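You operate a simulated robot arm through the tools that you are given. There is no shell and no other tool. Be economical: measure what you need, move in short steps, check, and stop when the job is done.

You run a simulated robot arm. Do the job below in one go: nothing can be reset, and whatever is moved stays where it is left.

TASK
Wipe the rusty fat tube, then oil a strip along the top of both.
Fine: the two on the rubber mat; all with the blue cloth, loaded at the oily felt tray; put it back. A coat counts when it lies all over at full strength: go over it till it gets no stronger. What is to be rubbed or washed off counts as gone when no trace of it is left.

The check looks at the end state, three seconds after you hand in, the way a careful person would. Anything else that was tipped, shoved, dropped, spilled or broken makes it a failure. Flat cloth is picked up by pressing the open fingertips on it (5 to 10 N) and closing them slowly along it; thin cloth reads only 2 to 8 mm in the jaws.

THE ROBOT
A 6-joint arm with a two-finger parallel gripper, fixed in place. Base frame: the origin is at the foot of the arm, x ahead of it, y to its left, z up. Readings come in mm, rad, newtons and seconds.
With the tool pointing down near the work surface it reaches from about 340 to 860 mm from the base axis. Its first joint turns from -2.007 to 2.007 rad. Payload 3.43 kg.
Tool frame: the origin (TCP) lies between the finger pads and is the grasp point; the fingertips stand 34 mm ahead of it; z points along the fingers, y is the line along which they close. Largest opening 128 mm; finger width 24, thickness 12; the body of the gripper, 48 by 130 mm, starts 96 mm behind the TCP.
Orientation is told as [roll, pitch, yaw] about the base's x, y, z axes, in that order, counted from this pose: with the fingers straight down and closing along the base's y, the tool's x points along the base's -x, its y along +y and its z along -z.

THE INTERFACE
- The arm moves only by the tool jog_arm. Its argument "commands" is text: rows parted by semicolons, each of 7 numbers parted by spaces: the shift along the tool's x, y, z in mm, then the turn, a rotation vector about the tool's x, y, z in rad, then the gripper command, from -1 (shut) to 1 (fully open), values between in proportion. In form: x y z wx wy wz hand; .... A call has 1 to 10 rows; each row is the pose to reach, as a shift and turn from the pose commanded when the call began, along the tool's axes at that moment. Each row takes 0.2 s and may step no farther than 50 mm and 0.15 rad from the row before; otherwise, or with a gripper value out of range, the whole call is refused. Where a pose cannot be reached the arm comes as near as it can. A force on the tool above 40 N (or 10 N above the force at the start of the call, whichever is more), or a blocked arm, ends the call early, and 0.2 s more pass. Each finger travels about 108 mm/s and halts on what it meets, pressing with about 25 N; the grip force reading is that of the motor and also rises with nothing between the fingers. The clock runs only during rows and for 0.2 s after the last one: add rows that repeat a pose to give the fingers time. The reply holds the time, the measured pose of the TCP, the force on the tool along the base axes, the opening and the grip force, in the units named above and with some noise, with the torque about the TCP (base axes, N m) and any sound that the robot's microphone picked up.
- Cameras (640 x 400 px; columns grow to the right, rows downward): "scene" is fixed at [49.1, 650.5, 1539]; the picture's right is [-0.51, -0.86, 0.00], its down [-0.54, 0.32, -0.78] and it looks along [0.67, -0.39, -0.63] (base axes); focal length 313 px, centre (320, 200). "wrist" rides on the gripper at [76, -11, -160] in the tool frame; the picture's right is [0.15, 0.99, 0.00], its down [-0.88, 0.13, -0.46] and it looks along [-0.45, 0.07, 0.89] (tool axes); focal length 234 px, centre (320, 200). There is no depth. A picture from a camera that has moved, and an enlarged one, comes with that camera's place and axes in the base frame and with its lens.
- snapshot(camera): a new picture of that camera. It takes no simulated time.
- slide_trunk(by): slides the trunk up (or, below 0, down) by that many mm; the arm rides with it, the base frame stays. It gives what a move gives, with no picture.
- enlarge(camera, box): a new picture of the part [left, top, right, bottom] of that camera's present view, enlarged. It takes no simulated time.
- job_done(): hands the job in; it is judged then, once.

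Work in short steps. Places have to be worked out from the pictures, the camera data and where the tool is seen: move nearer, look again, correct. Check each grasp and each placing, and mend what went wrong. You have 120 turns and 76 pictures in all, those below and enlarged ones among them. Open the gripper and draw the arm clear of the work before you hand the job in, unless the task says otherwise; then end with one line.

The tools are called after "Emit:" as name(argument=value, ...) on one line, values as JSON. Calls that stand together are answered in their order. jog_arm: Moves the arm, as the interface text tells. Its arguments: {"type":"object","properties":{"commands":{"type":"string"}},"required":["commands"]} The other tools are called the same way: slide_trunk (by) slides the trunk up or down; snapshot (camera) takes a picture; enlarge (camera, box) takes an enlarged picture of a part of a camera's view; job_done () hands the job in.

At the start:

```text
time_s: 0.0
tool_pos: [553.1, 124.6, 1231.6]
orientation: [0.0, 0.0, 0.001]
wrist_force: [-0.7, -0.5, -0.4]
torque: [0.03, -0.01, -0.03]
finger_gap: 128.1
grip_force: 0.1
trunk travel left (down, up): [-650.0, 140.0]
```

scene: 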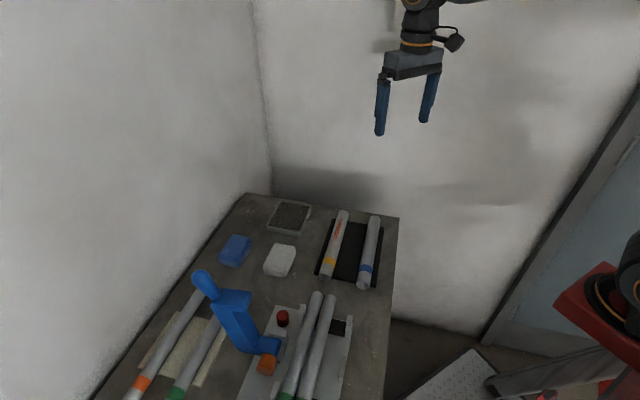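
wrist: 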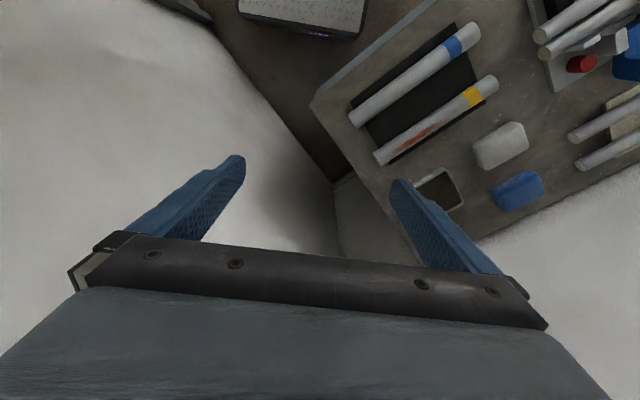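

I'll look closer at the bench to identify the tubes, mat, cloths and trays.

Emit:
enlarge(camera="scene", box=[200, 180, 420, 318])

Emit:
enlarge(camera="wrist", box=[320, 0, 640, 200])

Emit:
enlarge(camera="scene", box=[90, 260, 400, 400])

```text
2.90 times, centred on (310, 249) of scene
camera zoom: at [49.1, 650.5, 1539.0], right [-0.51, -0.86, 0.0], down [-0.54, 0.32, -0.78], along [0.67, -0.39, -0.63], focal length 906 px, centre (349, 58)
```

zoom: 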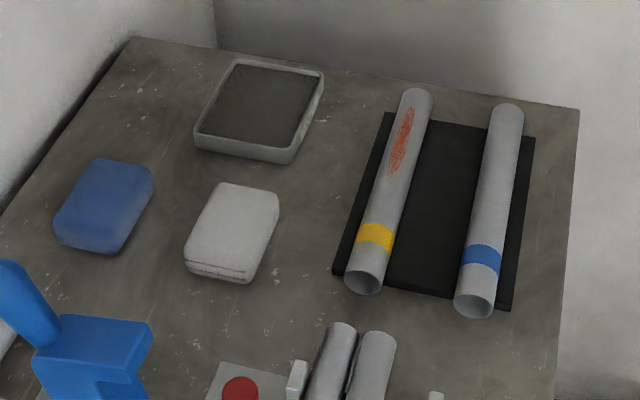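

```text
2.00 times, centred on (480, 100) of wrist
camera zoom: at [478.2, 114.0, 1390.7], right [-0.15, 0.99, 0.0], down [0.88, 0.13, 0.46], along [0.45, 0.07, -0.89], focal length 468 px, centre (0, 400)
```

zoom: 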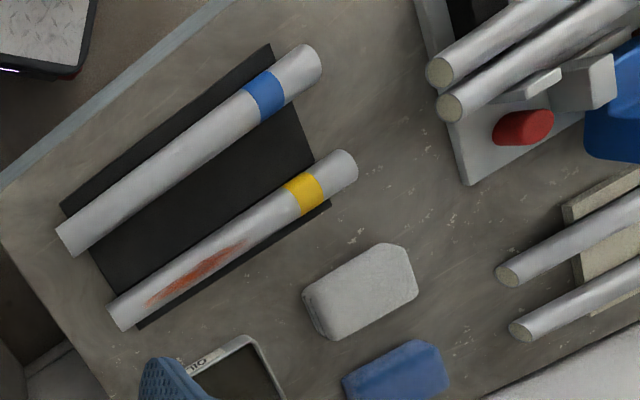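

```text
2.06 times, centred on (245, 330) of scene
camera zoom: at [49.1, 650.5, 1539.0], right [-0.51, -0.86, 0.0], down [-0.54, 0.32, -0.78], along [0.67, -0.39, -0.63], focal length 646 px, centre (475, -68)
```

zoom: 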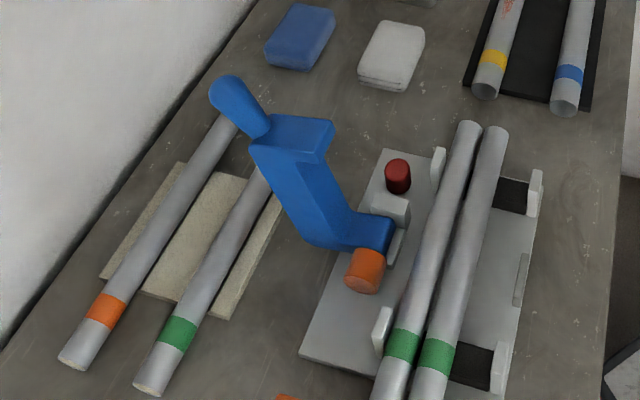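

The bench lies near z≈918. The tubes on the mat are around (400–550, 220–400), and the blue cloth is near (618,566). I'll move over the area for a better wrist view.

Emit:
jog_arm(commands="15 40 0 0 0 0 1; 30 80 0 0 0 0 1; 45 120 0 0 0 0 1; 60 160 0 0 0 0 1; 75 200 0 0 0 0 1; 90 240 0 0 0 0 1; 100 276 0 0 0 0 1; 100 276 0 0 0 0 1")

Emit:
snapshot(camera="wrist")

```text
time_s: 1.8
tool_pos: [450.3, 401.0, 1229.6]
orientation: [0.0, -0.001, 0.001]
wrist_force: [0.2, 0.6, 0.8]
torque: [0.02, -0.03, -0.02]
finger_gap: 128.0
grip_force: 0.0
trunk travel left (down, up): [-650.0, 140.0]
```

```text
70 pictures are left
camera wrist: at [375.9, 389.4, 1389.6], right [-0.15, 0.99, 0.0], down [0.88, 0.13, 0.46], along [0.45, 0.07, -0.89], focal length 234 px, centre (320, 200)
```

wrist: 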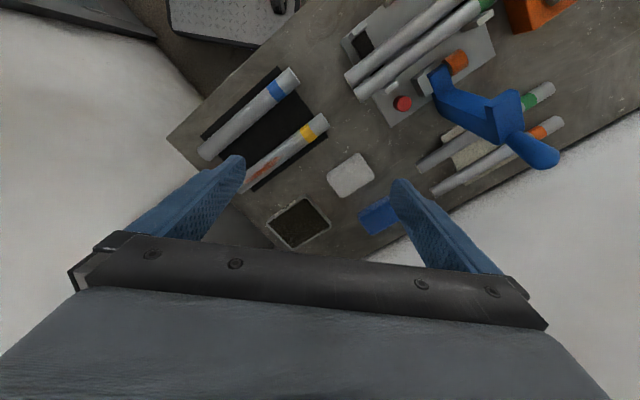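

Now I'll move back in x a bit, then lower the trunk, so the wrist camera sees the mat, cloth and tray closely.

Emit:
jog_arm(commands="40 0 0 0 0 0 1; 80 0 0 0 0 0 1; 80 0 0 0 0 0 1")

Emit:
slide_trunk(by=-130)

Emit:
snapshot(camera="wrist")

```text
time_s: 2.6
tool_pos: [372.1, 401.4, 1231.9]
orientation: [-0.001, 0.0, 0.0]
wrist_force: [0.0, -1.0, 0.8]
torque: [0.0, -0.03, -0.02]
finger_gap: 128.3
grip_force: 0.0
trunk travel left (down, up): [-650.0, 140.0]
```

```text
time_s: 4.2
tool_pos: [373.7, 403.4, 1101.3]
orientation: [-0.001, 0.0, 0.001]
wrist_force: [-0.1, -1.2, -0.2]
torque: [0.02, 0.0, 0.0]
finger_gap: 128.1
grip_force: 0.1
trunk travel left (down, up): [-520.0, 270.0]
```

```text
69 pictures are left
camera wrist: at [298.1, 390.0, 1260.8], right [-0.15, 0.99, 0.0], down [0.88, 0.13, 0.46], along [0.45, 0.07, -0.89], focal length 234 px, centre (320, 200)
```

wrist: 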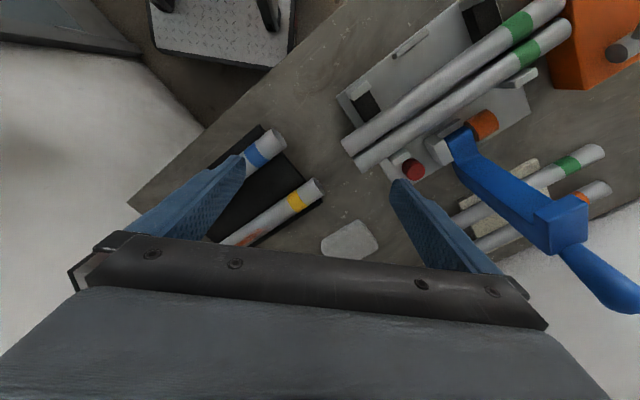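

The gripper hides the bottom of the picture, which is +x, so the camera should be over x≈500. I'll move +x.

Emit:
jog_arm(commands="-50 0 0 0 0 0 1; -100 5 0 0 0 0 1; -150 10 0 0 0 0 1; -200 15 0 0 0 0 1; -215 20 0 0 0 0 1; -215 20 0 0 0 0 1")

Emit:
snapshot(camera="wrist")

```text
refused: row 2 steps farther than a row can; nothing moved
```

```text
68 pictures are left
camera wrist: at [298.1, 390.0, 1260.8], right [-0.15, 0.99, 0.0], down [0.88, 0.13, 0.46], along [0.45, 0.07, -0.89], focal length 234 px, centre (320, 200)
```

wrist: 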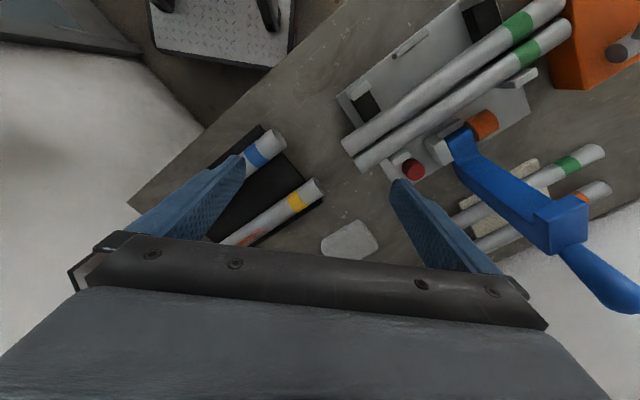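

The step was too long, so I'm repeating the move with shorter rows.

Emit:
jog_arm(commands="-45 4 0 0 0 0 1; -90 8 0 0 0 0 1; -135 12 0 0 0 0 1; -180 16 0 0 0 0 1; -215 20 0 0 0 0 1; -215 20 0 0 0 0 1")

```text
time_s: 5.6
tool_pos: [588.4, 419.0, 1099.4]
orientation: [0.0, 0.0, -0.001]
wrist_force: [0.2, -0.5, -0.4]
torque: [0.03, 0.01, 0.0]
finger_gap: 128.0
grip_force: 0.1
trunk travel left (down, up): [-520.0, 270.0]
```

Checking the view from here.

Emit:
snapshot(camera="wrist")

```text
67 pictures are left
camera wrist: at [513.8, 407.8, 1258.2], right [-0.15, 0.99, 0.0], down [0.88, 0.13, 0.46], along [0.45, 0.07, -0.89], focal length 234 px, centre (320, 200)
```

wrist: 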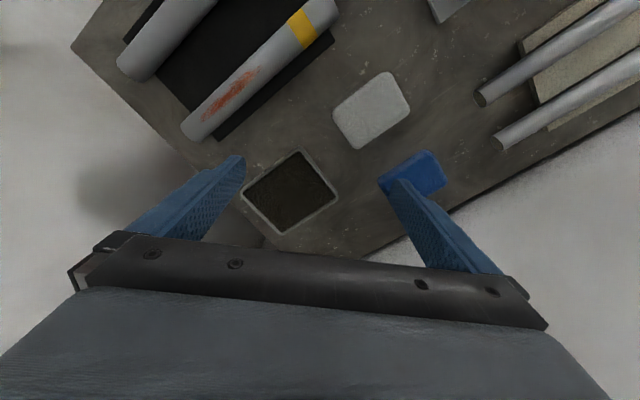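

I'll zoom in on the blue cloth, tray and rusty tube from here.

Emit:
enlarge(camera="wrist", box=[320, 60, 520, 260])

Emit:
enlarge(camera="wrist", box=[100, 0, 400, 260])

Emit:
enlarge(camera="scene", box=[200, 200, 300, 290])

```text
2.00 times, centred on (420, 160) of wrist
camera zoom: at [513.8, 407.8, 1258.2], right [-0.15, 0.99, 0.0], down [0.88, 0.13, 0.46], along [0.45, 0.07, -0.89], focal length 468 px, centre (120, 280)
```

zoom: 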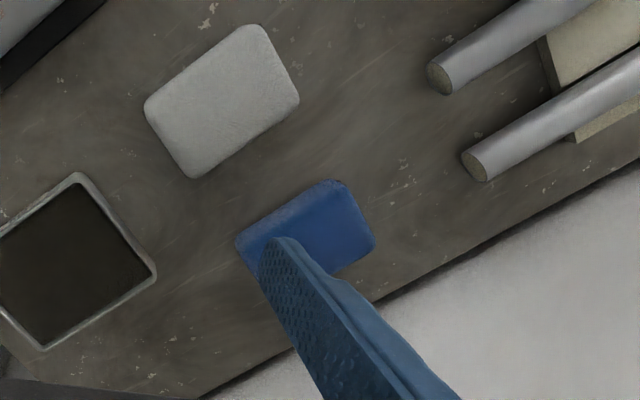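

```text
1.54 times, centred on (250, 130) of wrist
camera zoom: at [513.8, 407.8, 1258.2], right [-0.15, 0.99, 0.0], down [0.88, 0.13, 0.46], along [0.45, 0.07, -0.89], focal length 360 px, centre (428, 308)
```

zoom: 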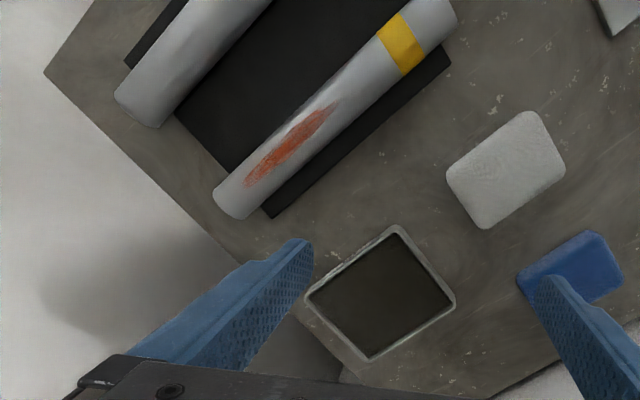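

```text
4.44 times, centred on (250, 245) of scene
camera zoom: at [49.1, 650.5, 1539.0], right [-0.51, -0.86, 0.0], down [-0.54, 0.32, -0.78], along [0.67, -0.39, -0.63], focal length 1390 px, centre (631, 0)
```

zoom: 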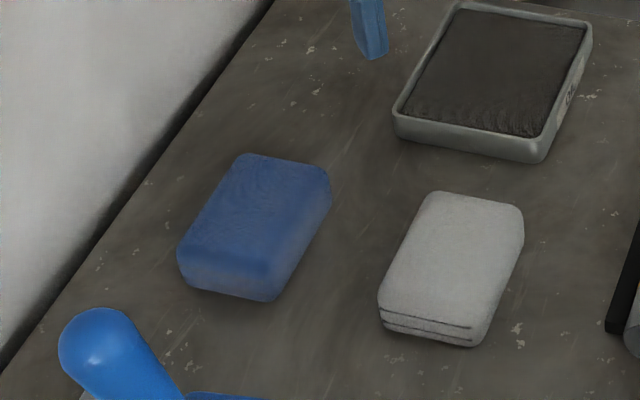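

The blue cloth is a thick pad of about 80×60 mm, centred near (625,565). Its short side runs along (1,1), so I need yaw ≈ -0.79. I'll move above it and turn, opened to a moderate gap to spare the white cloth.

Emit:
jog_arm(commands="-6 25 0 0 0 0.13 0.5; -12 50 0 0 0 0.26 0.5; -18 75 0 0 0 0.39 0.5; -24 100 0 0 0 0.52 0.5; -30 123 0 0 0 0.65 0.5; -37 146 0 0 0 0.79 0.5; -37 146 0 0 0 0.79 0.5; -37 146 0 0 0 0.79 0.5")

Emit:
snapshot(camera="wrist")

Emit:
snapshot(camera="scene")

```text
time_s: 7.4
tool_pos: [612.7, 553.3, 1091.8]
orientation: [-0.002, 0.0, -0.792]
wrist_force: [0.1, 0.2, 0.6]
torque: [-0.01, -0.01, 0.01]
finger_gap: 95.8
grip_force: 0.0
out of reach, approached as far as the arm can: row 5, 6, 7, 8
trunk travel left (down, up): [-520.0, 270.0]
```

```text
63 pictures are left
camera wrist: at [551.5, 599.3, 1251.9], right [0.6, 0.8, 0.0], down [0.71, -0.53, 0.46], along [0.36, -0.27, -0.89], focal length 234 px, centre (320, 200)
```

wrist: 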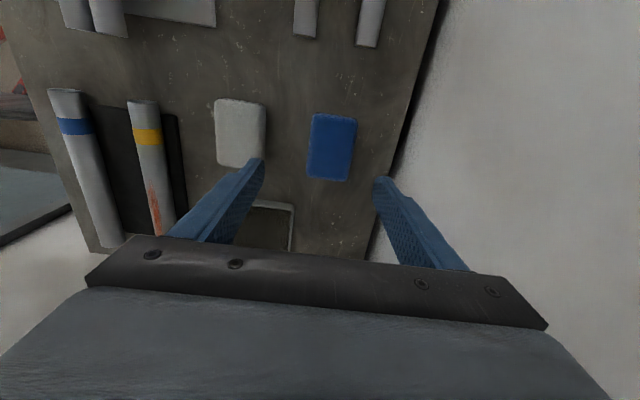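

```text
62 pictures are left
```

scene: 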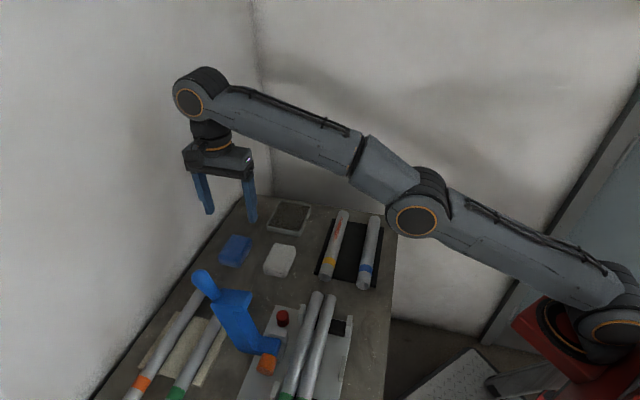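

The arm is at full stretch here because the wrist is high, and descending should restore reach. The pad centre refines to (624,564) with its long axis at -47°. I'm descending about 80 mm with the arm.

Emit:
jog_arm(commands="0 0 30 0 0 0 0.5; 0 0 60 0 0 0.02 0.5; 0 0 80 0 0 0.03 0.5; 0 0 80 0 0 0.03 0.5")

Emit:
snapshot(camera="wrist")

```text
time_s: 8.4
tool_pos: [613.4, 553.0, 1015.5]
orientation: [0.0, 0.0, -0.82]
wrist_force: [0.1, 0.6, 1.0]
torque: [0.0, -0.02, -0.01]
finger_gap: 96.1
grip_force: 0.1
trunk travel left (down, up): [-520.0, 270.0]
```

```text
61 pictures are left
camera wrist: at [553.9, 599.3, 1175.3], right [0.62, 0.78, 0.0], down [0.7, -0.56, 0.46], along [0.36, -0.28, -0.89], focal length 234 px, centre (320, 200)
```

wrist: 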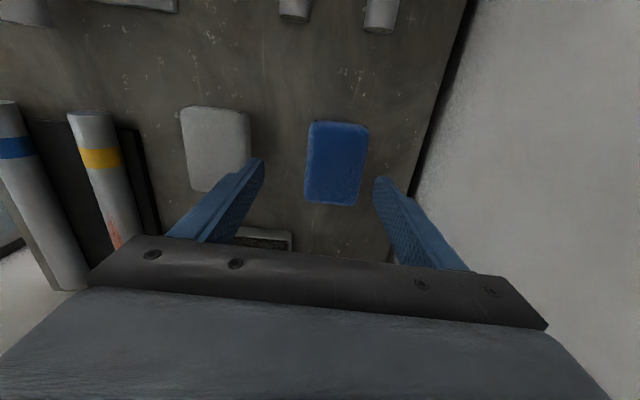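

The pad is about 16 mm further along tool y. I'll shift and descend 35 mm, then check.

Emit:
jog_arm(commands="0 16 0 0 0 0 0.5; 0 16 20 0 0 0 0.5; 0 16 35 0 0 0 0.5; 0 16 35 0 0 0 0.5")

Emit:
snapshot(camera="wrist")

Emit:
enlarge(camera="scene", box=[180, 160, 320, 290])

```text
time_s: 9.4
tool_pos: [624.8, 564.5, 978.5]
orientation: [-0.001, 0.0, -0.822]
wrist_force: [0.6, 1.2, 0.1]
torque: [0.04, 0.0, -0.01]
finger_gap: 95.6
grip_force: 0.0
trunk travel left (down, up): [-520.0, 270.0]
```

```text
60 pictures are left
camera wrist: at [565.4, 610.9, 1138.5], right [0.62, 0.78, 0.0], down [0.7, -0.55, 0.46], along [0.36, -0.28, -0.89], focal length 234 px, centre (320, 200)
```

wrist: 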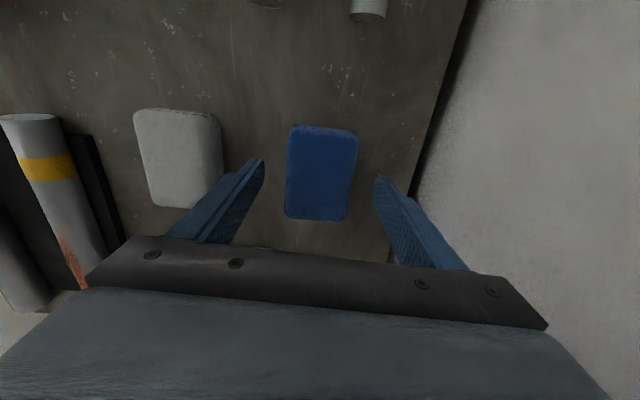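

```text
3.08 times, centred on (250, 225) of scene
camera zoom: at [49.1, 650.5, 1539.0], right [-0.51, -0.86, 0.0], down [-0.54, 0.32, -0.78], along [0.67, -0.39, -0.63], focal length 962 px, centre (535, 123)
```

zoom: 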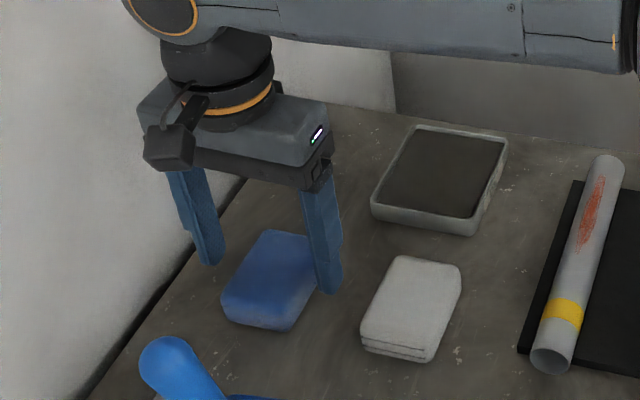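

The pad is nicely between the fingers. I'm descending slowly to feel the bench.

Emit:
jog_arm(commands="0 0 8 0 0 0 0.5; 0 0 14 0 0 0 0.5; 0 0 18 0 0 0 0.5; 0 0 18 0 0 0 0.5")

Emit:
enlarge(camera="scene", box=[180, 180, 300, 280])

```text
time_s: 10.4
tool_pos: [625.5, 563.6, 962.2]
orientation: [0.001, 0.0, -0.82]
wrist_force: [0.0, 0.8, 0.1]
torque: [-0.01, -0.01, 0.0]
finger_gap: 95.9
grip_force: 0.0
trunk travel left (down, up): [-520.0, 270.0]
```

```text
4.00 times, centred on (240, 230) of scene
camera zoom: at [49.1, 650.5, 1539.0], right [-0.51, -0.86, 0.0], down [-0.54, 0.32, -0.78], along [0.67, -0.39, -0.63], focal length 1251 px, centre (640, 80)
```

zoom: 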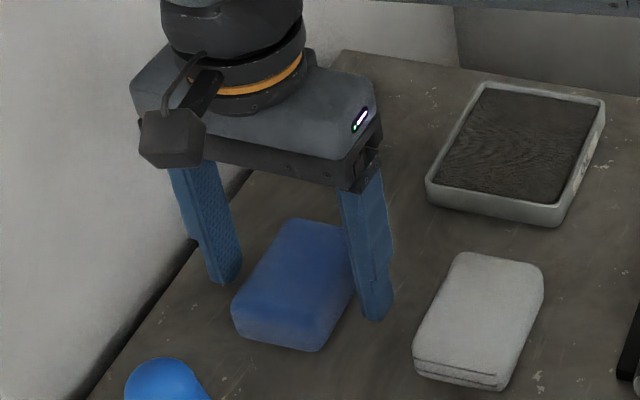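

The tips are close to the bench; probing further in small steps.

Emit:
jog_arm(commands="0 0 3 0 0 0 0.5; 0 0 6 0 0 0 0.5; 0 0 8 0 0 0 0.5; 0 0 8 0 0 0 0.5")

```text
time_s: 11.4
tool_pos: [624.7, 563.2, 953.8]
orientation: [0.0, -0.001, -0.82]
wrist_force: [0.0, 0.2, -0.6]
torque: [0.0, 0.01, 0.0]
finger_gap: 96.3
grip_force: 0.0
trunk travel left (down, up): [-520.0, 270.0]
```

Emit:
jog_arm(commands="0 0 2 0 0 0 0.5; 0 0 4 0 0 0 0.5; 0 0 6 0 0 0 0.5; 0 0 8 0 0 0 0.5; 0 0 10 0 0 0 0.5; 0 0 12 0 0 0 0.5")

Emit:
enlarge(camera="scene", box=[180, 180, 300, 280])

```text
time_s: 12.3
tool_pos: [624.5, 563.9, 955.3]
orientation: [0.01, 0.0, -0.821]
wrist_force: [-1.3, -2.4, 12.0]
torque: [-0.53, 0.58, 0.08]
finger_gap: 97.9
grip_force: 1.8
trunk travel left (down, up): [-520.0, 270.0]
stopped in row 4: the force on the tool passed its limit at 44 N (the readings are from after the stop); the commanded pose is now the measured one
```

```text
4.00 times, centred on (240, 230) of scene
camera zoom: at [49.1, 650.5, 1539.0], right [-0.51, -0.86, 0.0], down [-0.54, 0.32, -0.78], along [0.67, -0.39, -0.63], focal length 1251 px, centre (640, 80)
```

zoom: 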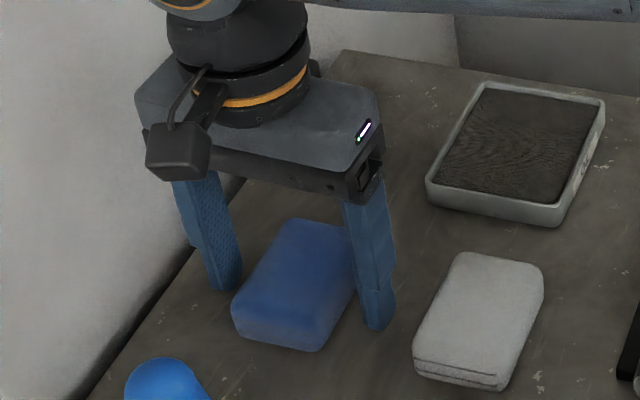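

The bench contact puts the surface at z≈919. I'll rise so the tips stand about 9 mm above the bench, then close gently on the pad.

Emit:
jog_arm(commands="0 0 -4 0 0 0 0.5; 0 0 -8 0 0 0 0.5; 0 0 -8 0 0 0 0.2; 0 0 -8 0 0 0 0; 0 0 -8 0 0 0 -0.1; 0 0 -8 0 0 0 -0.2; 0 0 -8 0 0 0 -0.3; 0 0 -8 0 0 0 -0.3")

Emit:
enlarge(camera="scene", box=[180, 180, 300, 280])

```text
time_s: 14.1
tool_pos: [624.9, 564.8, 960.8]
orientation: [0.006, 0.001, -0.822]
wrist_force: [0.1, -0.2, -0.2]
torque: [-0.03, 0.02, 0.06]
finger_gap: 59.0
grip_force: 24.7
trunk travel left (down, up): [-520.0, 270.0]
```

```text
4.00 times, centred on (240, 230) of scene
camera zoom: at [49.1, 650.5, 1539.0], right [-0.51, -0.86, 0.0], down [-0.54, 0.32, -0.78], along [0.67, -0.39, -0.63], focal length 1251 px, centre (640, 80)
```

zoom: 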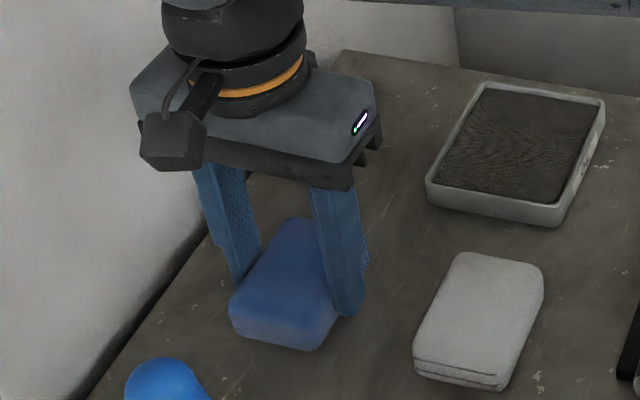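

The pad is gripped at 59 mm. The pad bottom is about 42 mm below the TCP. Lifting straight up.

Emit:
jog_arm(commands="0 0 -15 0 0 0 -0.5; 0 0 -40 0 0 0 -0.5; 0 0 -70 0 0 0 -0.5; 0 0 -70 0 0 0 -0.5")

Emit:
snapshot(camera="scene")

```text
time_s: 15.1
tool_pos: [623.9, 562.0, 1030.4]
orientation: [0.008, 0.0, -0.82]
wrist_force: [0.7, 0.5, -0.4]
torque: [-0.02, -0.01, 0.01]
finger_gap: 59.2
grip_force: 24.9
trunk travel left (down, up): [-520.0, 270.0]
```

```text
55 pictures are left
```

scene: 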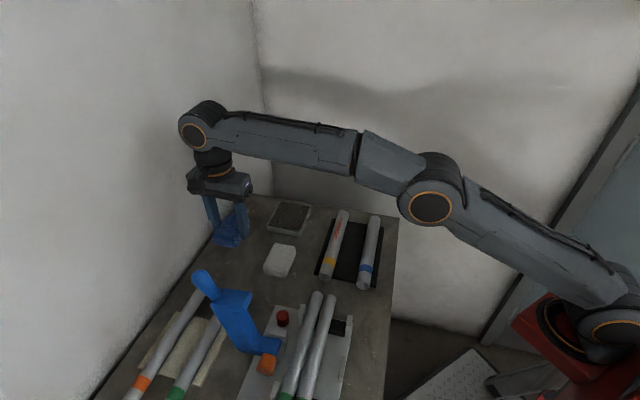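

The pad came up cleanly. I'm moving above the rust patch of the yellow-banded tube, near (545,307), staying high.

Emit:
jog_arm(commands="-19 -33 -20 0 0 0 -0.5; -38 -66 -20 0 0 0 -0.5; -57 -99 -20 0 0 0 -0.5; -76 -132 -20 0 0 0 -0.5; -95 -165 -20 0 0 0 -0.5; -114 -198 -20 0 0 0 -0.5; -132 -231 -20 0 0 0 -0.5; -132 -231 -20 0 0 0 -0.5")

Emit:
snapshot(camera="wrist")

Emit:
enlarge(camera="scene", box=[260, 150, 420, 310])

```text
time_s: 16.9
tool_pos: [547.6, 308.8, 1048.0]
orientation: [0.007, -0.001, -0.822]
wrist_force: [0.5, 0.1, 0.1]
torque: [-0.02, 0.02, -0.02]
finger_gap: 58.8
grip_force: 24.9
trunk travel left (down, up): [-520.0, 270.0]
```

```text
54 pictures are left
camera wrist: at [486.9, 355.9, 1207.6], right [0.62, 0.78, 0.01], down [0.69, -0.56, 0.46], along [0.36, -0.28, -0.89], focal length 234 px, centre (320, 200)
```

wrist: 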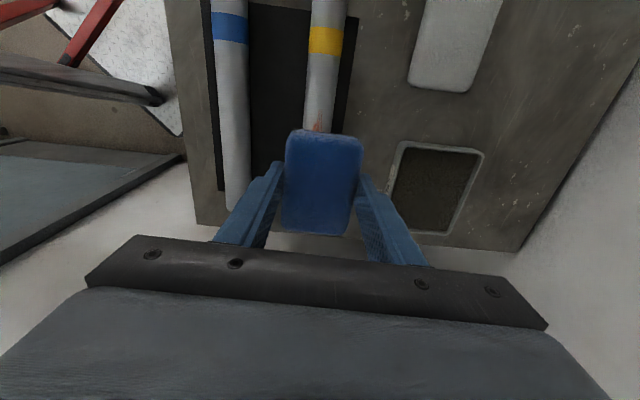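

```text
2.50 times, centred on (340, 230) of scene
camera zoom: at [49.1, 650.5, 1539.0], right [-0.51, -0.86, 0.0], down [-0.54, 0.32, -0.78], along [0.67, -0.39, -0.63], focal length 782 px, centre (270, 125)
```

zoom: 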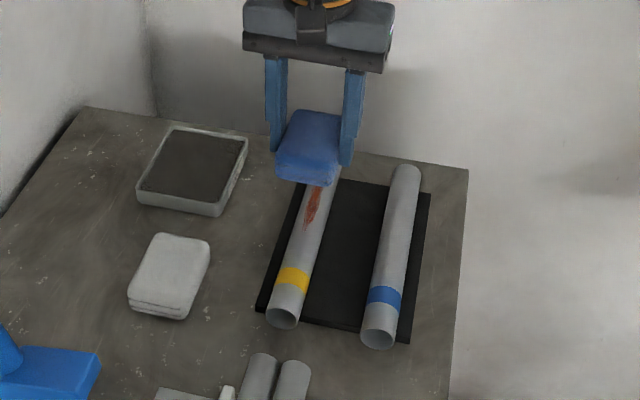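

Zooming into the wrist view to measure the tube direction and centreline accurately.

Emit:
enlarge(camera="wrist", box=[180, 0, 400, 138])

```text
2.90 times, centred on (290, 69) of wrist
camera zoom: at [486.9, 355.9, 1207.6], right [0.62, 0.78, 0.01], down [0.69, -0.56, 0.46], along [0.36, -0.28, -0.89], focal length 679 px, centre (407, 580)
```

zoom: 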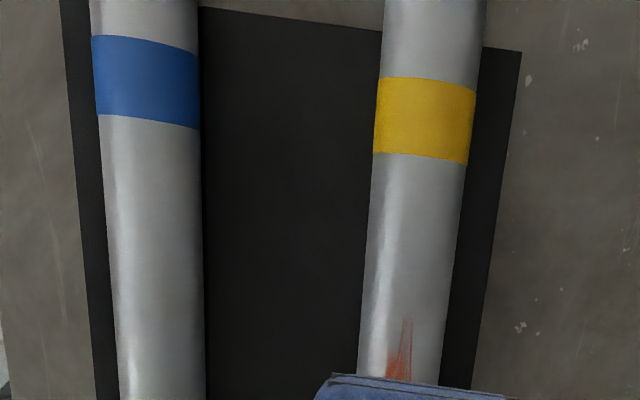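

The tube is about 30 mm in diameter, so its top is near z≈953. Its axis is on x+y≈845 at -45°. I'll shift -8 mm in tool y, align the yaw to -0.785 and descend to just above it.

Emit:
jog_arm(commands="0 -8 10 0 0 -0.037 -0.5; 0 -8 30 0 0 -0.037 -0.5; 0 -8 44 0 0 -0.037 -0.5; 0 -8 44 0 0 -0.037 -0.5")

Emit:
enlarge(camera="scene", box=[260, 150, 420, 310])

```text
time_s: 17.9
tool_pos: [539.5, 305.1, 1005.0]
orientation: [0.006, 0.001, -0.783]
wrist_force: [-0.3, -0.2, -0.3]
torque: [0.02, -0.02, 0.03]
finger_gap: 58.9
grip_force: 25.0
trunk travel left (down, up): [-520.0, 270.0]
```

```text
2.50 times, centred on (340, 230) of scene
camera zoom: at [49.1, 650.5, 1539.0], right [-0.51, -0.86, 0.0], down [-0.54, 0.32, -0.78], along [0.67, -0.39, -0.63], focal length 782 px, centre (270, 125)
```

zoom: 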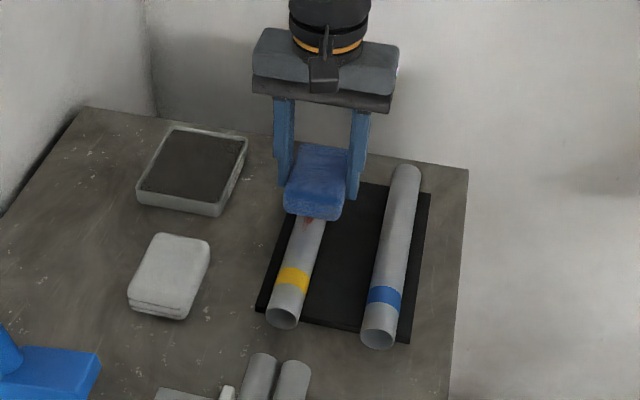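

The pad is centred over the tube; descending in small steps to contact.

Emit:
jog_arm(commands="0 0 3 0 0 0 -0.5; 0 0 6 0 0 0 -0.5; 0 0 8 0 0 0 -0.5; 0 0 10 0 0 0 -0.5")

```text
time_s: 18.9
tool_pos: [540.0, 305.2, 995.0]
orientation: [0.009, 0.0, -0.783]
wrist_force: [-1.4, 0.0, 5.6]
torque: [-0.01, 0.04, 0.05]
finger_gap: 59.0
grip_force: 24.9
trunk travel left (down, up): [-520.0, 270.0]
```

Contact at 5.6 N. I'll wipe dry along the tube axis, ±35 mm, with slightly more pressure.

Emit:
jog_arm(commands="0 0 1 0 0 0 -0.5; 15 0 1 0 0 0 -0.5; 30 0 1 0 0 0 -0.5; 10 0 1 0 0 0 -0.5; -10 0 1 0 0 0 -0.5; -30 0 1 0 0 0 -0.5; -10 0 1 0 0 0 -0.5; 10 0 1 0 0 0 -0.5; 30 0 1 0 0 0 -0.5; 0 0 1 0 0 0 -0.5")

Emit:
enlarge(camera="scene", box=[260, 150, 420, 310])

```text
time_s: 21.1
tool_pos: [541.8, 306.1, 994.0]
orientation: [0.009, -0.001, -0.782]
wrist_force: [-5.4, 5.0, 20.1]
torque: [0.18, 0.18, -0.08]
finger_gap: 58.9
grip_force: 24.9
trunk travel left (down, up): [-520.0, 270.0]
```

```text
2.50 times, centred on (340, 230) of scene
camera zoom: at [49.1, 650.5, 1539.0], right [-0.51, -0.86, 0.0], down [-0.54, 0.32, -0.78], along [0.67, -0.39, -0.63], focal length 782 px, centre (270, 125)
```

zoom: 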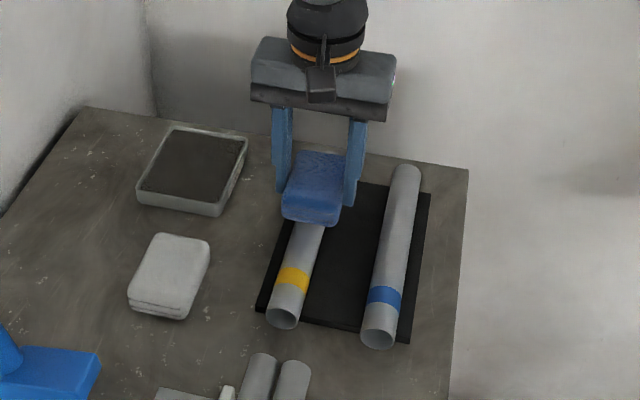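

The visible part of the rust is vanishing and the tube stays put. 20 N is a bit much, so I'll ease off 0.5 mm, do another set of strokes, then lift to look.

Emit:
jog_arm(commands="-20 0 -0.5 0 0 0 -0.5; -40 0 -0.5 0 0 0 -0.5; -20 0 -0.5 0 0 0 -0.5; 5 0 -0.5 0 0 0 -0.5; 30 0 -0.5 0 0 0 -0.5; 5 0 -0.5 0 0 0 -0.5; -20 0 -0.5 0 0 0 -0.5; -40 0 -0.5 0 0 0 -0.5; -15 0 -0.5 0 0 0 -0.5; 10 0 -0.5 0 0 0 -0.5")

Emit:
jog_arm(commands="0 0 -25 0 0 0 -0.5; 40 0 -55 0 0 0 -0.5; 80 0 -55 0 0 0 -0.5; 110 0 -55 0 0 0 -0.5; 110 0 -55 0 0 0 -0.5")

Emit:
enlarge(camera="scene", box=[300, 190, 400, 290])

```text
time_s: 23.3
tool_pos: [532.5, 309.3, 995.0]
orientation: [0.009, 0.001, -0.784]
wrist_force: [3.5, -2.4, 15.0]
torque: [-0.08, -0.17, 0.07]
finger_gap: 59.0
grip_force: 24.7
trunk travel left (down, up): [-520.0, 270.0]
```

```text
time_s: 24.5
tool_pos: [456.9, 387.9, 1047.9]
orientation: [0.008, 0.001, -0.785]
wrist_force: [1.5, 0.5, -0.3]
torque: [-0.01, -0.01, -0.03]
finger_gap: 59.0
grip_force: 25.1
trunk travel left (down, up): [-520.0, 270.0]
```

```text
4.00 times, centred on (350, 240) of scene
camera zoom: at [49.1, 650.5, 1539.0], right [-0.51, -0.86, 0.0], down [-0.54, 0.32, -0.78], along [0.67, -0.39, -0.63], focal length 1251 px, centre (200, 40)
```

zoom: 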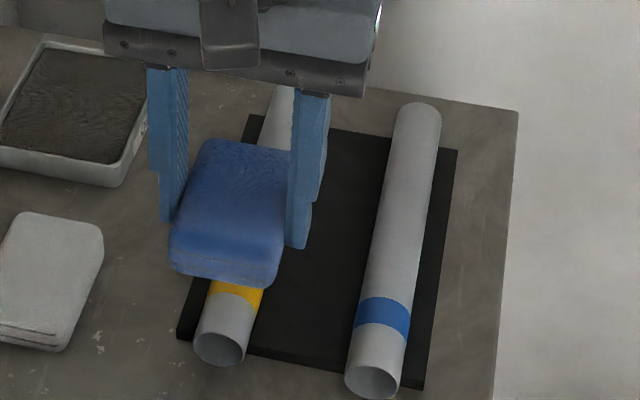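

The pad hides the tube. I'll move to above the oil tray (centre ≈ (677,386)) and then check the tube and tray from both cameras.

Emit:
jog_arm(commands="-30 30 0 0 0 0 -0.5; -60 60 0 0 0 0 -0.5; -90 90 0 0 0 0 -0.5; -120 120 0 0 0 0 -0.5; -140 140 0 0 0 0 -0.5; -157 154 0 0 0 0 -0.5; -157 154 0 0 0 0 -0.5")

Emit:
enlarge(camera="scene", box=[240, 170, 400, 290])

Emit:
snapshot(camera="wrist")

```text
time_s: 26.1
tool_pos: [676.8, 386.1, 1050.8]
orientation: [0.007, 0.0, -0.783]
wrist_force: [0.4, -0.3, 0.2]
torque: [-0.01, -0.01, 0.0]
finger_gap: 58.5
grip_force: 24.9
trunk travel left (down, up): [-520.0, 270.0]
```

```text
3.33 times, centred on (320, 230) of scene
camera zoom: at [49.1, 650.5, 1539.0], right [-0.51, -0.86, 0.0], down [-0.54, 0.32, -0.78], along [0.67, -0.39, -0.63], focal length 1042 px, centre (320, 100)
```

zoom: 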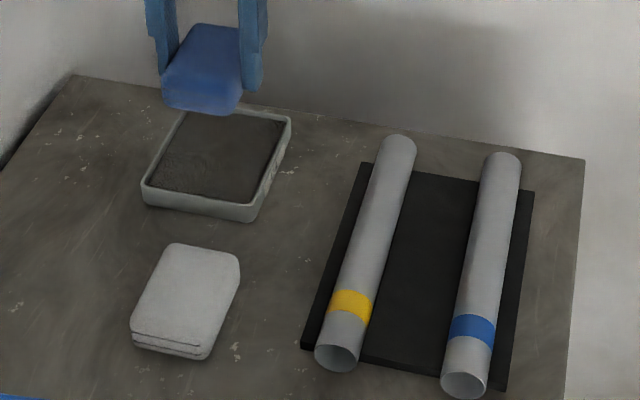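

```text
47 pictures are left
camera wrist: at [614.1, 429.8, 1210.2], right [0.59, 0.8, 0.01], down [0.71, -0.53, 0.46], along [0.37, -0.27, -0.89], focal length 234 px, centre (320, 200)
```

wrist: 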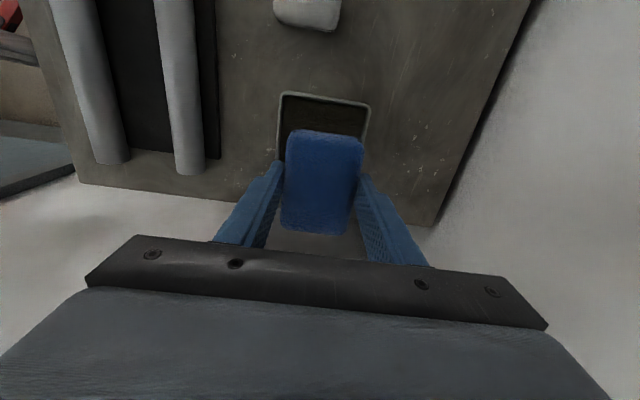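

The rust looks gone; I'll check for traces at higher zoom in both views and measure the tray.

Emit:
enlarge(camera="scene", box=[310, 205, 360, 265])

Emit:
enlarge(camera="wrist", box=[120, 0, 400, 190])

```text
6.67 times, centred on (335, 235) of scene
camera zoom: at [49.1, 650.5, 1539.0], right [-0.51, -0.86, 0.0], down [-0.54, 0.32, -0.78], along [0.67, -0.39, -0.63], focal length 2084 px, centre (220, -33)
```

zoom: 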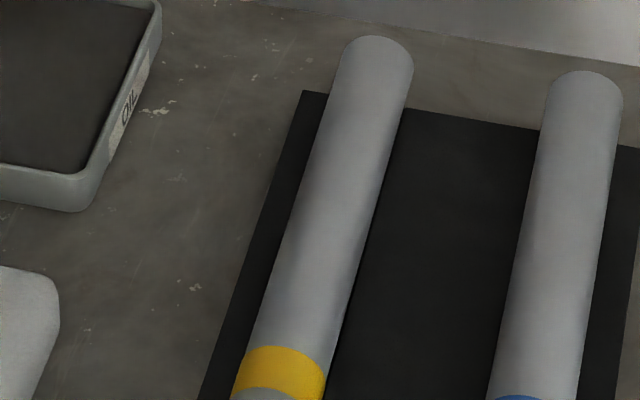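

```text
2.11 times, centred on (260, 95) of wrist
camera zoom: at [614.1, 429.8, 1210.2], right [0.59, 0.8, 0.01], down [0.71, -0.53, 0.46], along [0.37, -0.27, -0.89], focal length 493 px, centre (446, 421)
```

zoom: 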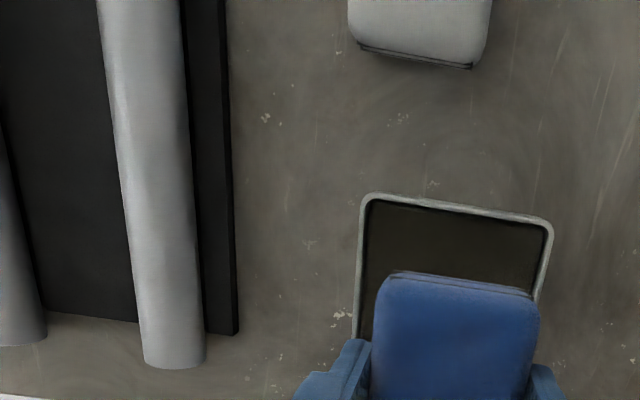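

No rust trace is left. I'm centring on the tray (-3 mm tool y) and lowering toward the felt.

Emit:
jog_arm(commands="0 -3 20 0 0 0 -0.5; 0 -3 45 0 0 0 -0.5; 0 -3 65 0 0 0 -0.5; 0 -3 65 0 0 0 -0.5")

Emit:
enlarge(camera="scene", box=[240, 160, 340, 250])

Emit:
enlarge(camera="wrist", box=[200, 60, 440, 260])

```text
time_s: 27.1
tool_pos: [675.0, 386.4, 985.7]
orientation: [0.005, 0.002, -0.784]
wrist_force: [0.0, 0.8, 0.1]
torque: [-0.03, 0.0, 0.01]
finger_gap: 58.9
grip_force: 24.9
trunk travel left (down, up): [-520.0, 270.0]
```

```text
4.44 times, centred on (290, 205) of scene
camera zoom: at [49.1, 650.5, 1539.0], right [-0.51, -0.86, 0.0], down [-0.54, 0.32, -0.78], along [0.67, -0.39, -0.63], focal length 1390 px, centre (453, 178)
```

zoom: 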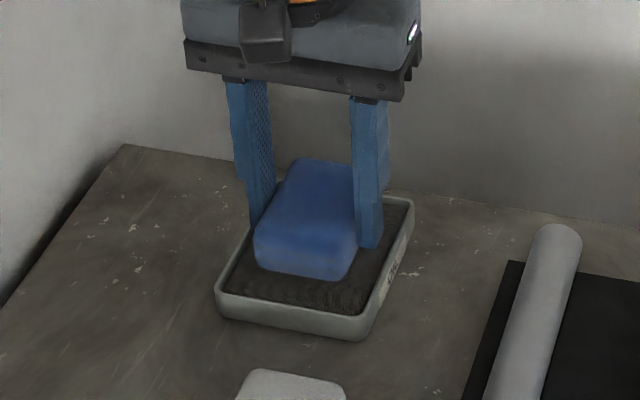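

```text
2.00 times, centred on (320, 160) of wrist
camera zoom: at [611.2, 429.6, 1146.2], right [0.59, 0.8, 0.01], down [0.71, -0.53, 0.46], along [0.37, -0.27, -0.89], focal length 468 px, centre (320, 280)
```

zoom: 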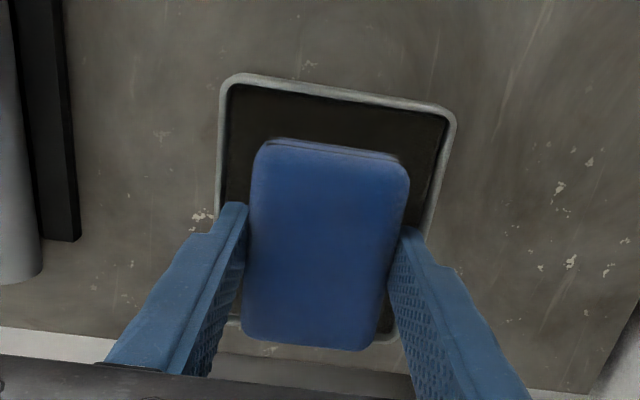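

The pad is well inside the tray. Lowering slowly until contact.

Emit:
jog_arm(commands="0 0 3 0 0 0 -0.5; 0 0 6 0 0 0 -0.5; 0 0 9 0 0 0 -0.5; 0 0 12 0 0 0 -0.5; 0 0 12 0 0 0 -0.5")

```text
time_s: 28.3
tool_pos: [672.9, 386.0, 977.9]
orientation: [0.012, -0.003, -0.781]
wrist_force: [3.0, 2.0, 38.0]
torque: [-0.17, 0.14, 0.03]
finger_gap: 59.3
grip_force: 25.2
trunk travel left (down, up): [-520.0, 270.0]
```

38 N is too hard. I'll back off and look at what is touching.

Emit:
jog_arm(commands="0 0 -2 0 0 0 -0.5; 0 0 -3 0 0 0 -0.5; 0 0 -3 0 0 0 -0.5")

Emit:
enlarge(camera="scene", box=[260, 180, 320, 240])

```text
time_s: 29.1
tool_pos: [673.3, 385.5, 976.1]
orientation: [0.007, 0.0, -0.783]
wrist_force: [6.5, 3.2, 22.5]
torque: [0.06, -0.24, -0.02]
finger_gap: 59.0
grip_force: 24.8
trunk travel left (down, up): [-520.0, 270.0]
```

```text
6.67 times, centred on (290, 210) of scene
camera zoom: at [49.1, 650.5, 1539.0], right [-0.51, -0.86, 0.0], down [-0.54, 0.32, -0.78], along [0.67, -0.39, -0.63], focal length 2084 px, centre (520, 133)
```

zoom: 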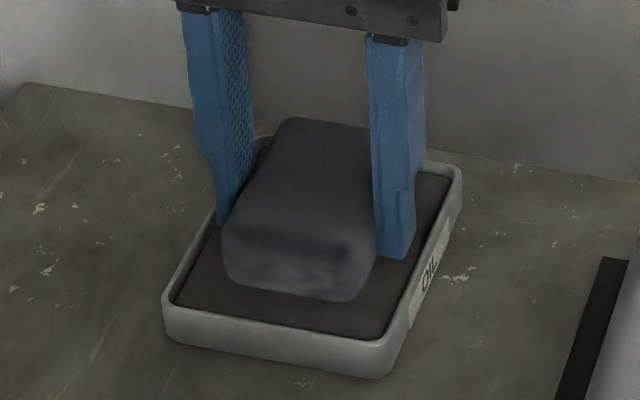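

The pad turned dark, so it is loaded with oil. Lifting straight up, clear of the tray.

Emit:
jog_arm(commands="0 0 0 0 0 0 -0.5; 0 0 0 0 0 0 -0.5; 0 0 -10 0 0 0 -0.5; 0 0 -30 0 0 0 -0.5; 0 0 -60 0 0 0 -0.5; 0 0 -60 0 0 0 -0.5")

Emit:
snapshot(camera="scene")

```text
time_s: 30.5
tool_pos: [673.2, 385.5, 1036.3]
orientation: [0.005, -0.001, -0.782]
wrist_force: [0.3, -0.9, -1.3]
torque: [-0.04, 0.02, 0.02]
finger_gap: 58.9
grip_force: 25.4
trunk travel left (down, up): [-520.0, 270.0]
```

```text
41 pictures are left
```

scene: 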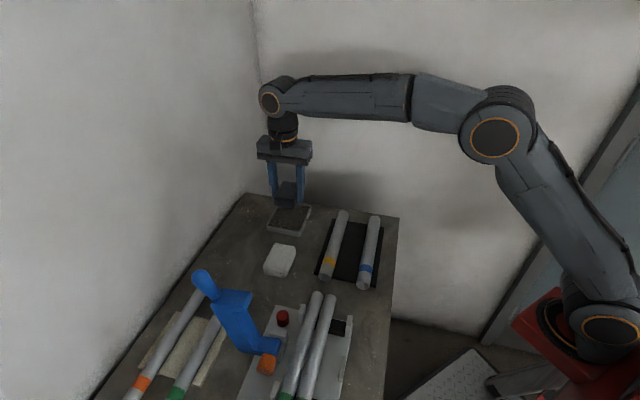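

The tray is undisturbed. I'm moving over the far part of the yellow-banded tube at (575,270) and lowering to just above contact.

Emit:
jog_arm(commands="-3 -38 0 0 0 0 -0.5; -6 -76 0 0 0 0 -0.5; -9 -114 0 0 0 0 -0.5; -12 -151 0 0 0 0 -0.5; -12 -151 0 0 0 0 -0.5; -12 -151 20 0 0 0 -0.5; -12 -151 36 0 0 0 -0.5; -12 -151 40 0 0 0 -0.5; -12 -151 41 0 0 0 -0.5; -12 -151 41 0 0 0 -0.5")

Emit:
enlarge(camera="scene", box=[290, 170, 400, 300])

```text
time_s: 32.7
tool_pos: [575.2, 270.3, 993.5]
orientation: [0.007, 0.001, -0.782]
wrist_force: [-0.9, -0.2, -0.1]
torque: [-0.01, -0.03, 0.03]
finger_gap: 59.0
grip_force: 24.9
trunk travel left (down, up): [-520.0, 270.0]
```

```text
3.08 times, centred on (345, 235) of scene
camera zoom: at [49.1, 650.5, 1539.0], right [-0.51, -0.86, 0.0], down [-0.54, 0.32, -0.78], along [0.67, -0.39, -0.63], focal length 962 px, centre (243, 92)
```

zoom: 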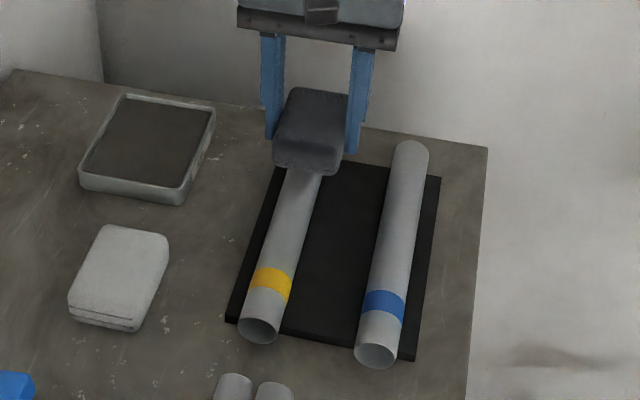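

No contact yet, so the pad slid up slightly in the grip. Lowering in 1 mm steps.

Emit:
jog_arm(commands="0 0 1 0 0 0 -0.5; 0 0 2 0 0 0 -0.5; 0 0 2.5 0 0 0 -0.5; 0 0 2.5 0 0 0 -0.5")

```text
time_s: 33.7
tool_pos: [576.0, 271.4, 992.8]
orientation: [0.007, 0.0, -0.784]
wrist_force: [-0.1, 0.1, 0.1]
torque: [-0.01, 0.0, 0.0]
finger_gap: 59.1
grip_force: 25.5
trunk travel left (down, up): [-520.0, 270.0]
```

Emit:
jog_arm(commands="0 0 1 0 0 0 -0.5; 0 0 2 0 0 0 -0.5; 0 0 2 0 0 0 -0.5")

```text
time_s: 34.5
tool_pos: [575.8, 269.2, 991.6]
orientation: [0.009, 0.001, -0.785]
wrist_force: [-1.6, -0.9, 12.2]
torque: [0.04, 0.13, 0.0]
finger_gap: 59.1
grip_force: 25.1
trunk travel left (down, up): [-520.0, 270.0]
```

12 N contact at z≈991.6. A slow stroke along the full tube length toward the near end.

Emit:
jog_arm(commands="18 0 0 0 0 0 -0.5; 36 0 0 0 0 0 -0.5; 54 0 0 0 0 0 -0.5; 72 0 0 0 0 0 -0.5; 90 0 0 0 0 0 -0.5; 108 0 0 0 0 0 -0.5; 126 0 0 0 0 0 -0.5; 144 0 0 0 0 0 -0.5; 160 0 0 0 0 0 -0.5; 172 0 0 0 0 0 -0.5")

Emit:
enlarge(camera="scene", box=[290, 190, 400, 300])

```text
time_s: 36.7
tool_pos: [452.0, 389.9, 991.1]
orientation: [0.007, 0.0, -0.784]
wrist_force: [7.5, -8.9, 33.7]
torque: [-0.18, -0.34, -0.08]
finger_gap: 58.9
grip_force: 25.2
trunk travel left (down, up): [-520.0, 270.0]
```

```text
3.64 times, centred on (345, 245) of scene
camera zoom: at [49.1, 650.5, 1539.0], right [-0.51, -0.86, 0.0], down [-0.54, 0.32, -0.78], along [0.67, -0.39, -0.63], focal length 1137 px, centre (229, 36)
```

zoom: 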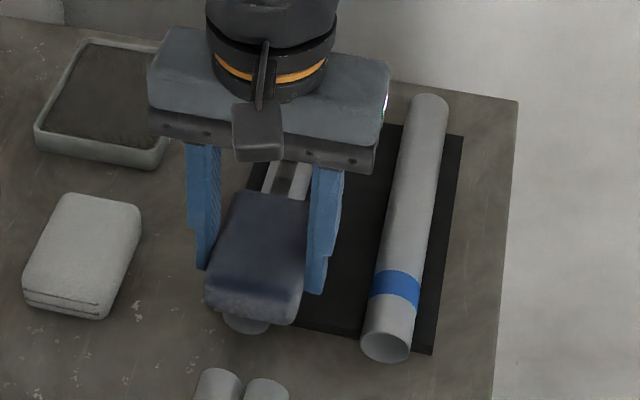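

The strip is being laid but the force is high at 34 N, and the pad is already lightening. I'll make the return stroke 1 mm higher, then inspect.

Emit:
jog_arm(commands="0 0 -1 0 0 0 -0.5; -20 0 -1 0 0 0 -0.5; -40 0 -1 0 0 0 -0.5; -60 0 -1 0 0 0 -0.5; -80 0 -1 0 0 0 -0.5; -100 0 -1 0 0 0 -0.5; -120 0 -1 0 0 0 -0.5; -140 0 -1 0 0 0 -0.5; -160 0 -1 0 0 0 -0.5; -172 0 -1 0 0 0 -0.5")

Emit:
enlarge(camera="scene", box=[290, 190, 400, 300])

```text
time_s: 38.9
tool_pos: [573.7, 267.8, 990.5]
orientation: [0.003, 0.001, -0.783]
wrist_force: [1.2, 0.6, -1.4]
torque: [-0.01, 0.01, 0.01]
finger_gap: 59.0
grip_force: 24.9
trunk travel left (down, up): [-520.0, 270.0]
```

```text
3.64 times, centred on (345, 245) of scene
camera zoom: at [49.1, 650.5, 1539.0], right [-0.51, -0.86, 0.0], down [-0.54, 0.32, -0.78], along [0.67, -0.39, -0.63], focal length 1137 px, centre (229, 36)
```

zoom: 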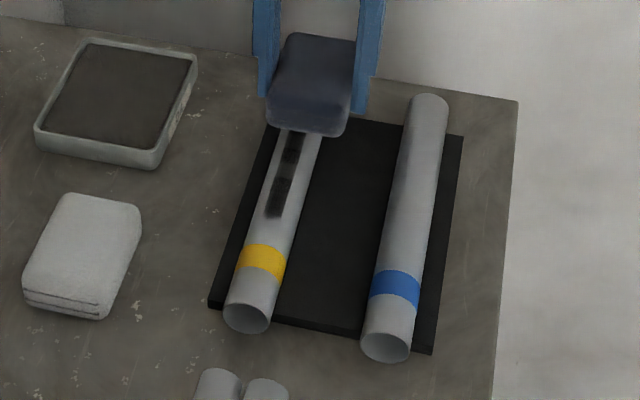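

A dark oil strip with gaps has appeared over the middle part. There is no pressure now (pad compressed), so I'll lower 2 mm and go over it again.

Emit:
jog_arm(commands="0 0 2 0 0 0 -0.5; 15 0 2 0 0 0 -0.5; 30 0 2 0 0 0 -0.5; 45 0 1.7 0 0 0 -0.5; 60 0 1.5 0 0 0 -0.5; 75 0 1.2 0 0 0 -0.5; 90 0 1 0 0 0 -0.5; 105 0 0.7 0 0 0 -0.5; 120 0 0.5 0 0 0 -0.5; 135 0 0.5 0 0 0 -0.5")

Emit:
jog_arm(commands="-15 0 0.2 0 0 0 -0.5; -30 0 0.4 0 0 0 -0.5; -45 0 0.6 0 0 0 -0.5; -60 0 0.8 0 0 0 -0.5; -75 0 1 0 0 0 -0.5; -90 0 1.2 0 0 0 -0.5; -105 0 1.4 0 0 0 -0.5; -120 0 1.6 0 0 0 -0.5; -135 0 1.8 0 0 0 -0.5")

Emit:
enlarge(camera="scene", box=[290, 190, 400, 300])

```text
time_s: 41.1
tool_pos: [478.2, 365.5, 991.8]
orientation: [0.004, -0.001, -0.782]
wrist_force: [0.1, 0.0, -1.1]
torque: [0.02, 0.03, 0.0]
finger_gap: 58.8
grip_force: 24.8
trunk travel left (down, up): [-520.0, 270.0]
```

```text
time_s: 43.1
tool_pos: [573.1, 270.2, 990.7]
orientation: [0.009, 0.001, -0.782]
wrist_force: [-3.2, 4.0, 15.8]
torque: [0.22, 0.15, -0.01]
finger_gap: 58.9
grip_force: 25.3
trunk travel left (down, up): [-520.0, 270.0]
```

```text
3.64 times, centred on (345, 245) of scene
camera zoom: at [49.1, 650.5, 1539.0], right [-0.51, -0.86, 0.0], down [-0.54, 0.32, -0.78], along [0.67, -0.39, -0.63], focal length 1137 px, centre (229, 36)
```

zoom: 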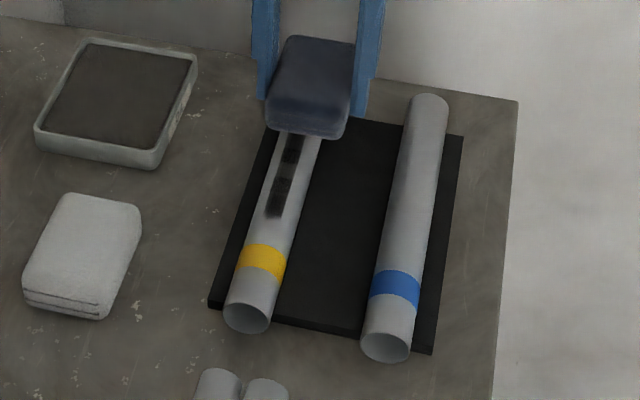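

The strip's near end seems fixed at x≈489. I'll stroke within it at constant height and read the force mid-way.

Emit:
jog_arm(commands="10 0 0 0 0 0 -0.5; 20 0 0 0 0 0 -0.5; 30 0 0 0 0 0 -0.5; 40 0 0 0 0 0 -0.5; 50 0 0 0 0 0 -0.5; 60 0 0 0 0 0 -0.5")

Emit:
jog_arm(commands="10 0 0 0 0 0 -0.5; 20 0 0 0 0 0 -0.5; 30 0 0 0 0 0 -0.5; 40 0 0 0 0 0 -0.5; 50 0 0 0 0 0 -0.5; 60 0 0 0 0 0 -0.5")

```text
time_s: 44.5
tool_pos: [532.0, 310.3, 989.1]
orientation: [0.007, -0.002, -0.783]
wrist_force: [5.1, -5.3, 17.1]
torque: [-0.18, -0.25, -0.01]
finger_gap: 58.7
grip_force: 24.9
trunk travel left (down, up): [-520.0, 270.0]
```

```text
time_s: 45.9
tool_pos: [488.6, 355.4, 989.7]
orientation: [0.008, 0.001, -0.783]
wrist_force: [7.8, -9.5, 32.1]
torque: [-0.26, -0.26, -0.03]
finger_gap: 59.0
grip_force: 25.1
trunk travel left (down, up): [-520.0, 270.0]
```

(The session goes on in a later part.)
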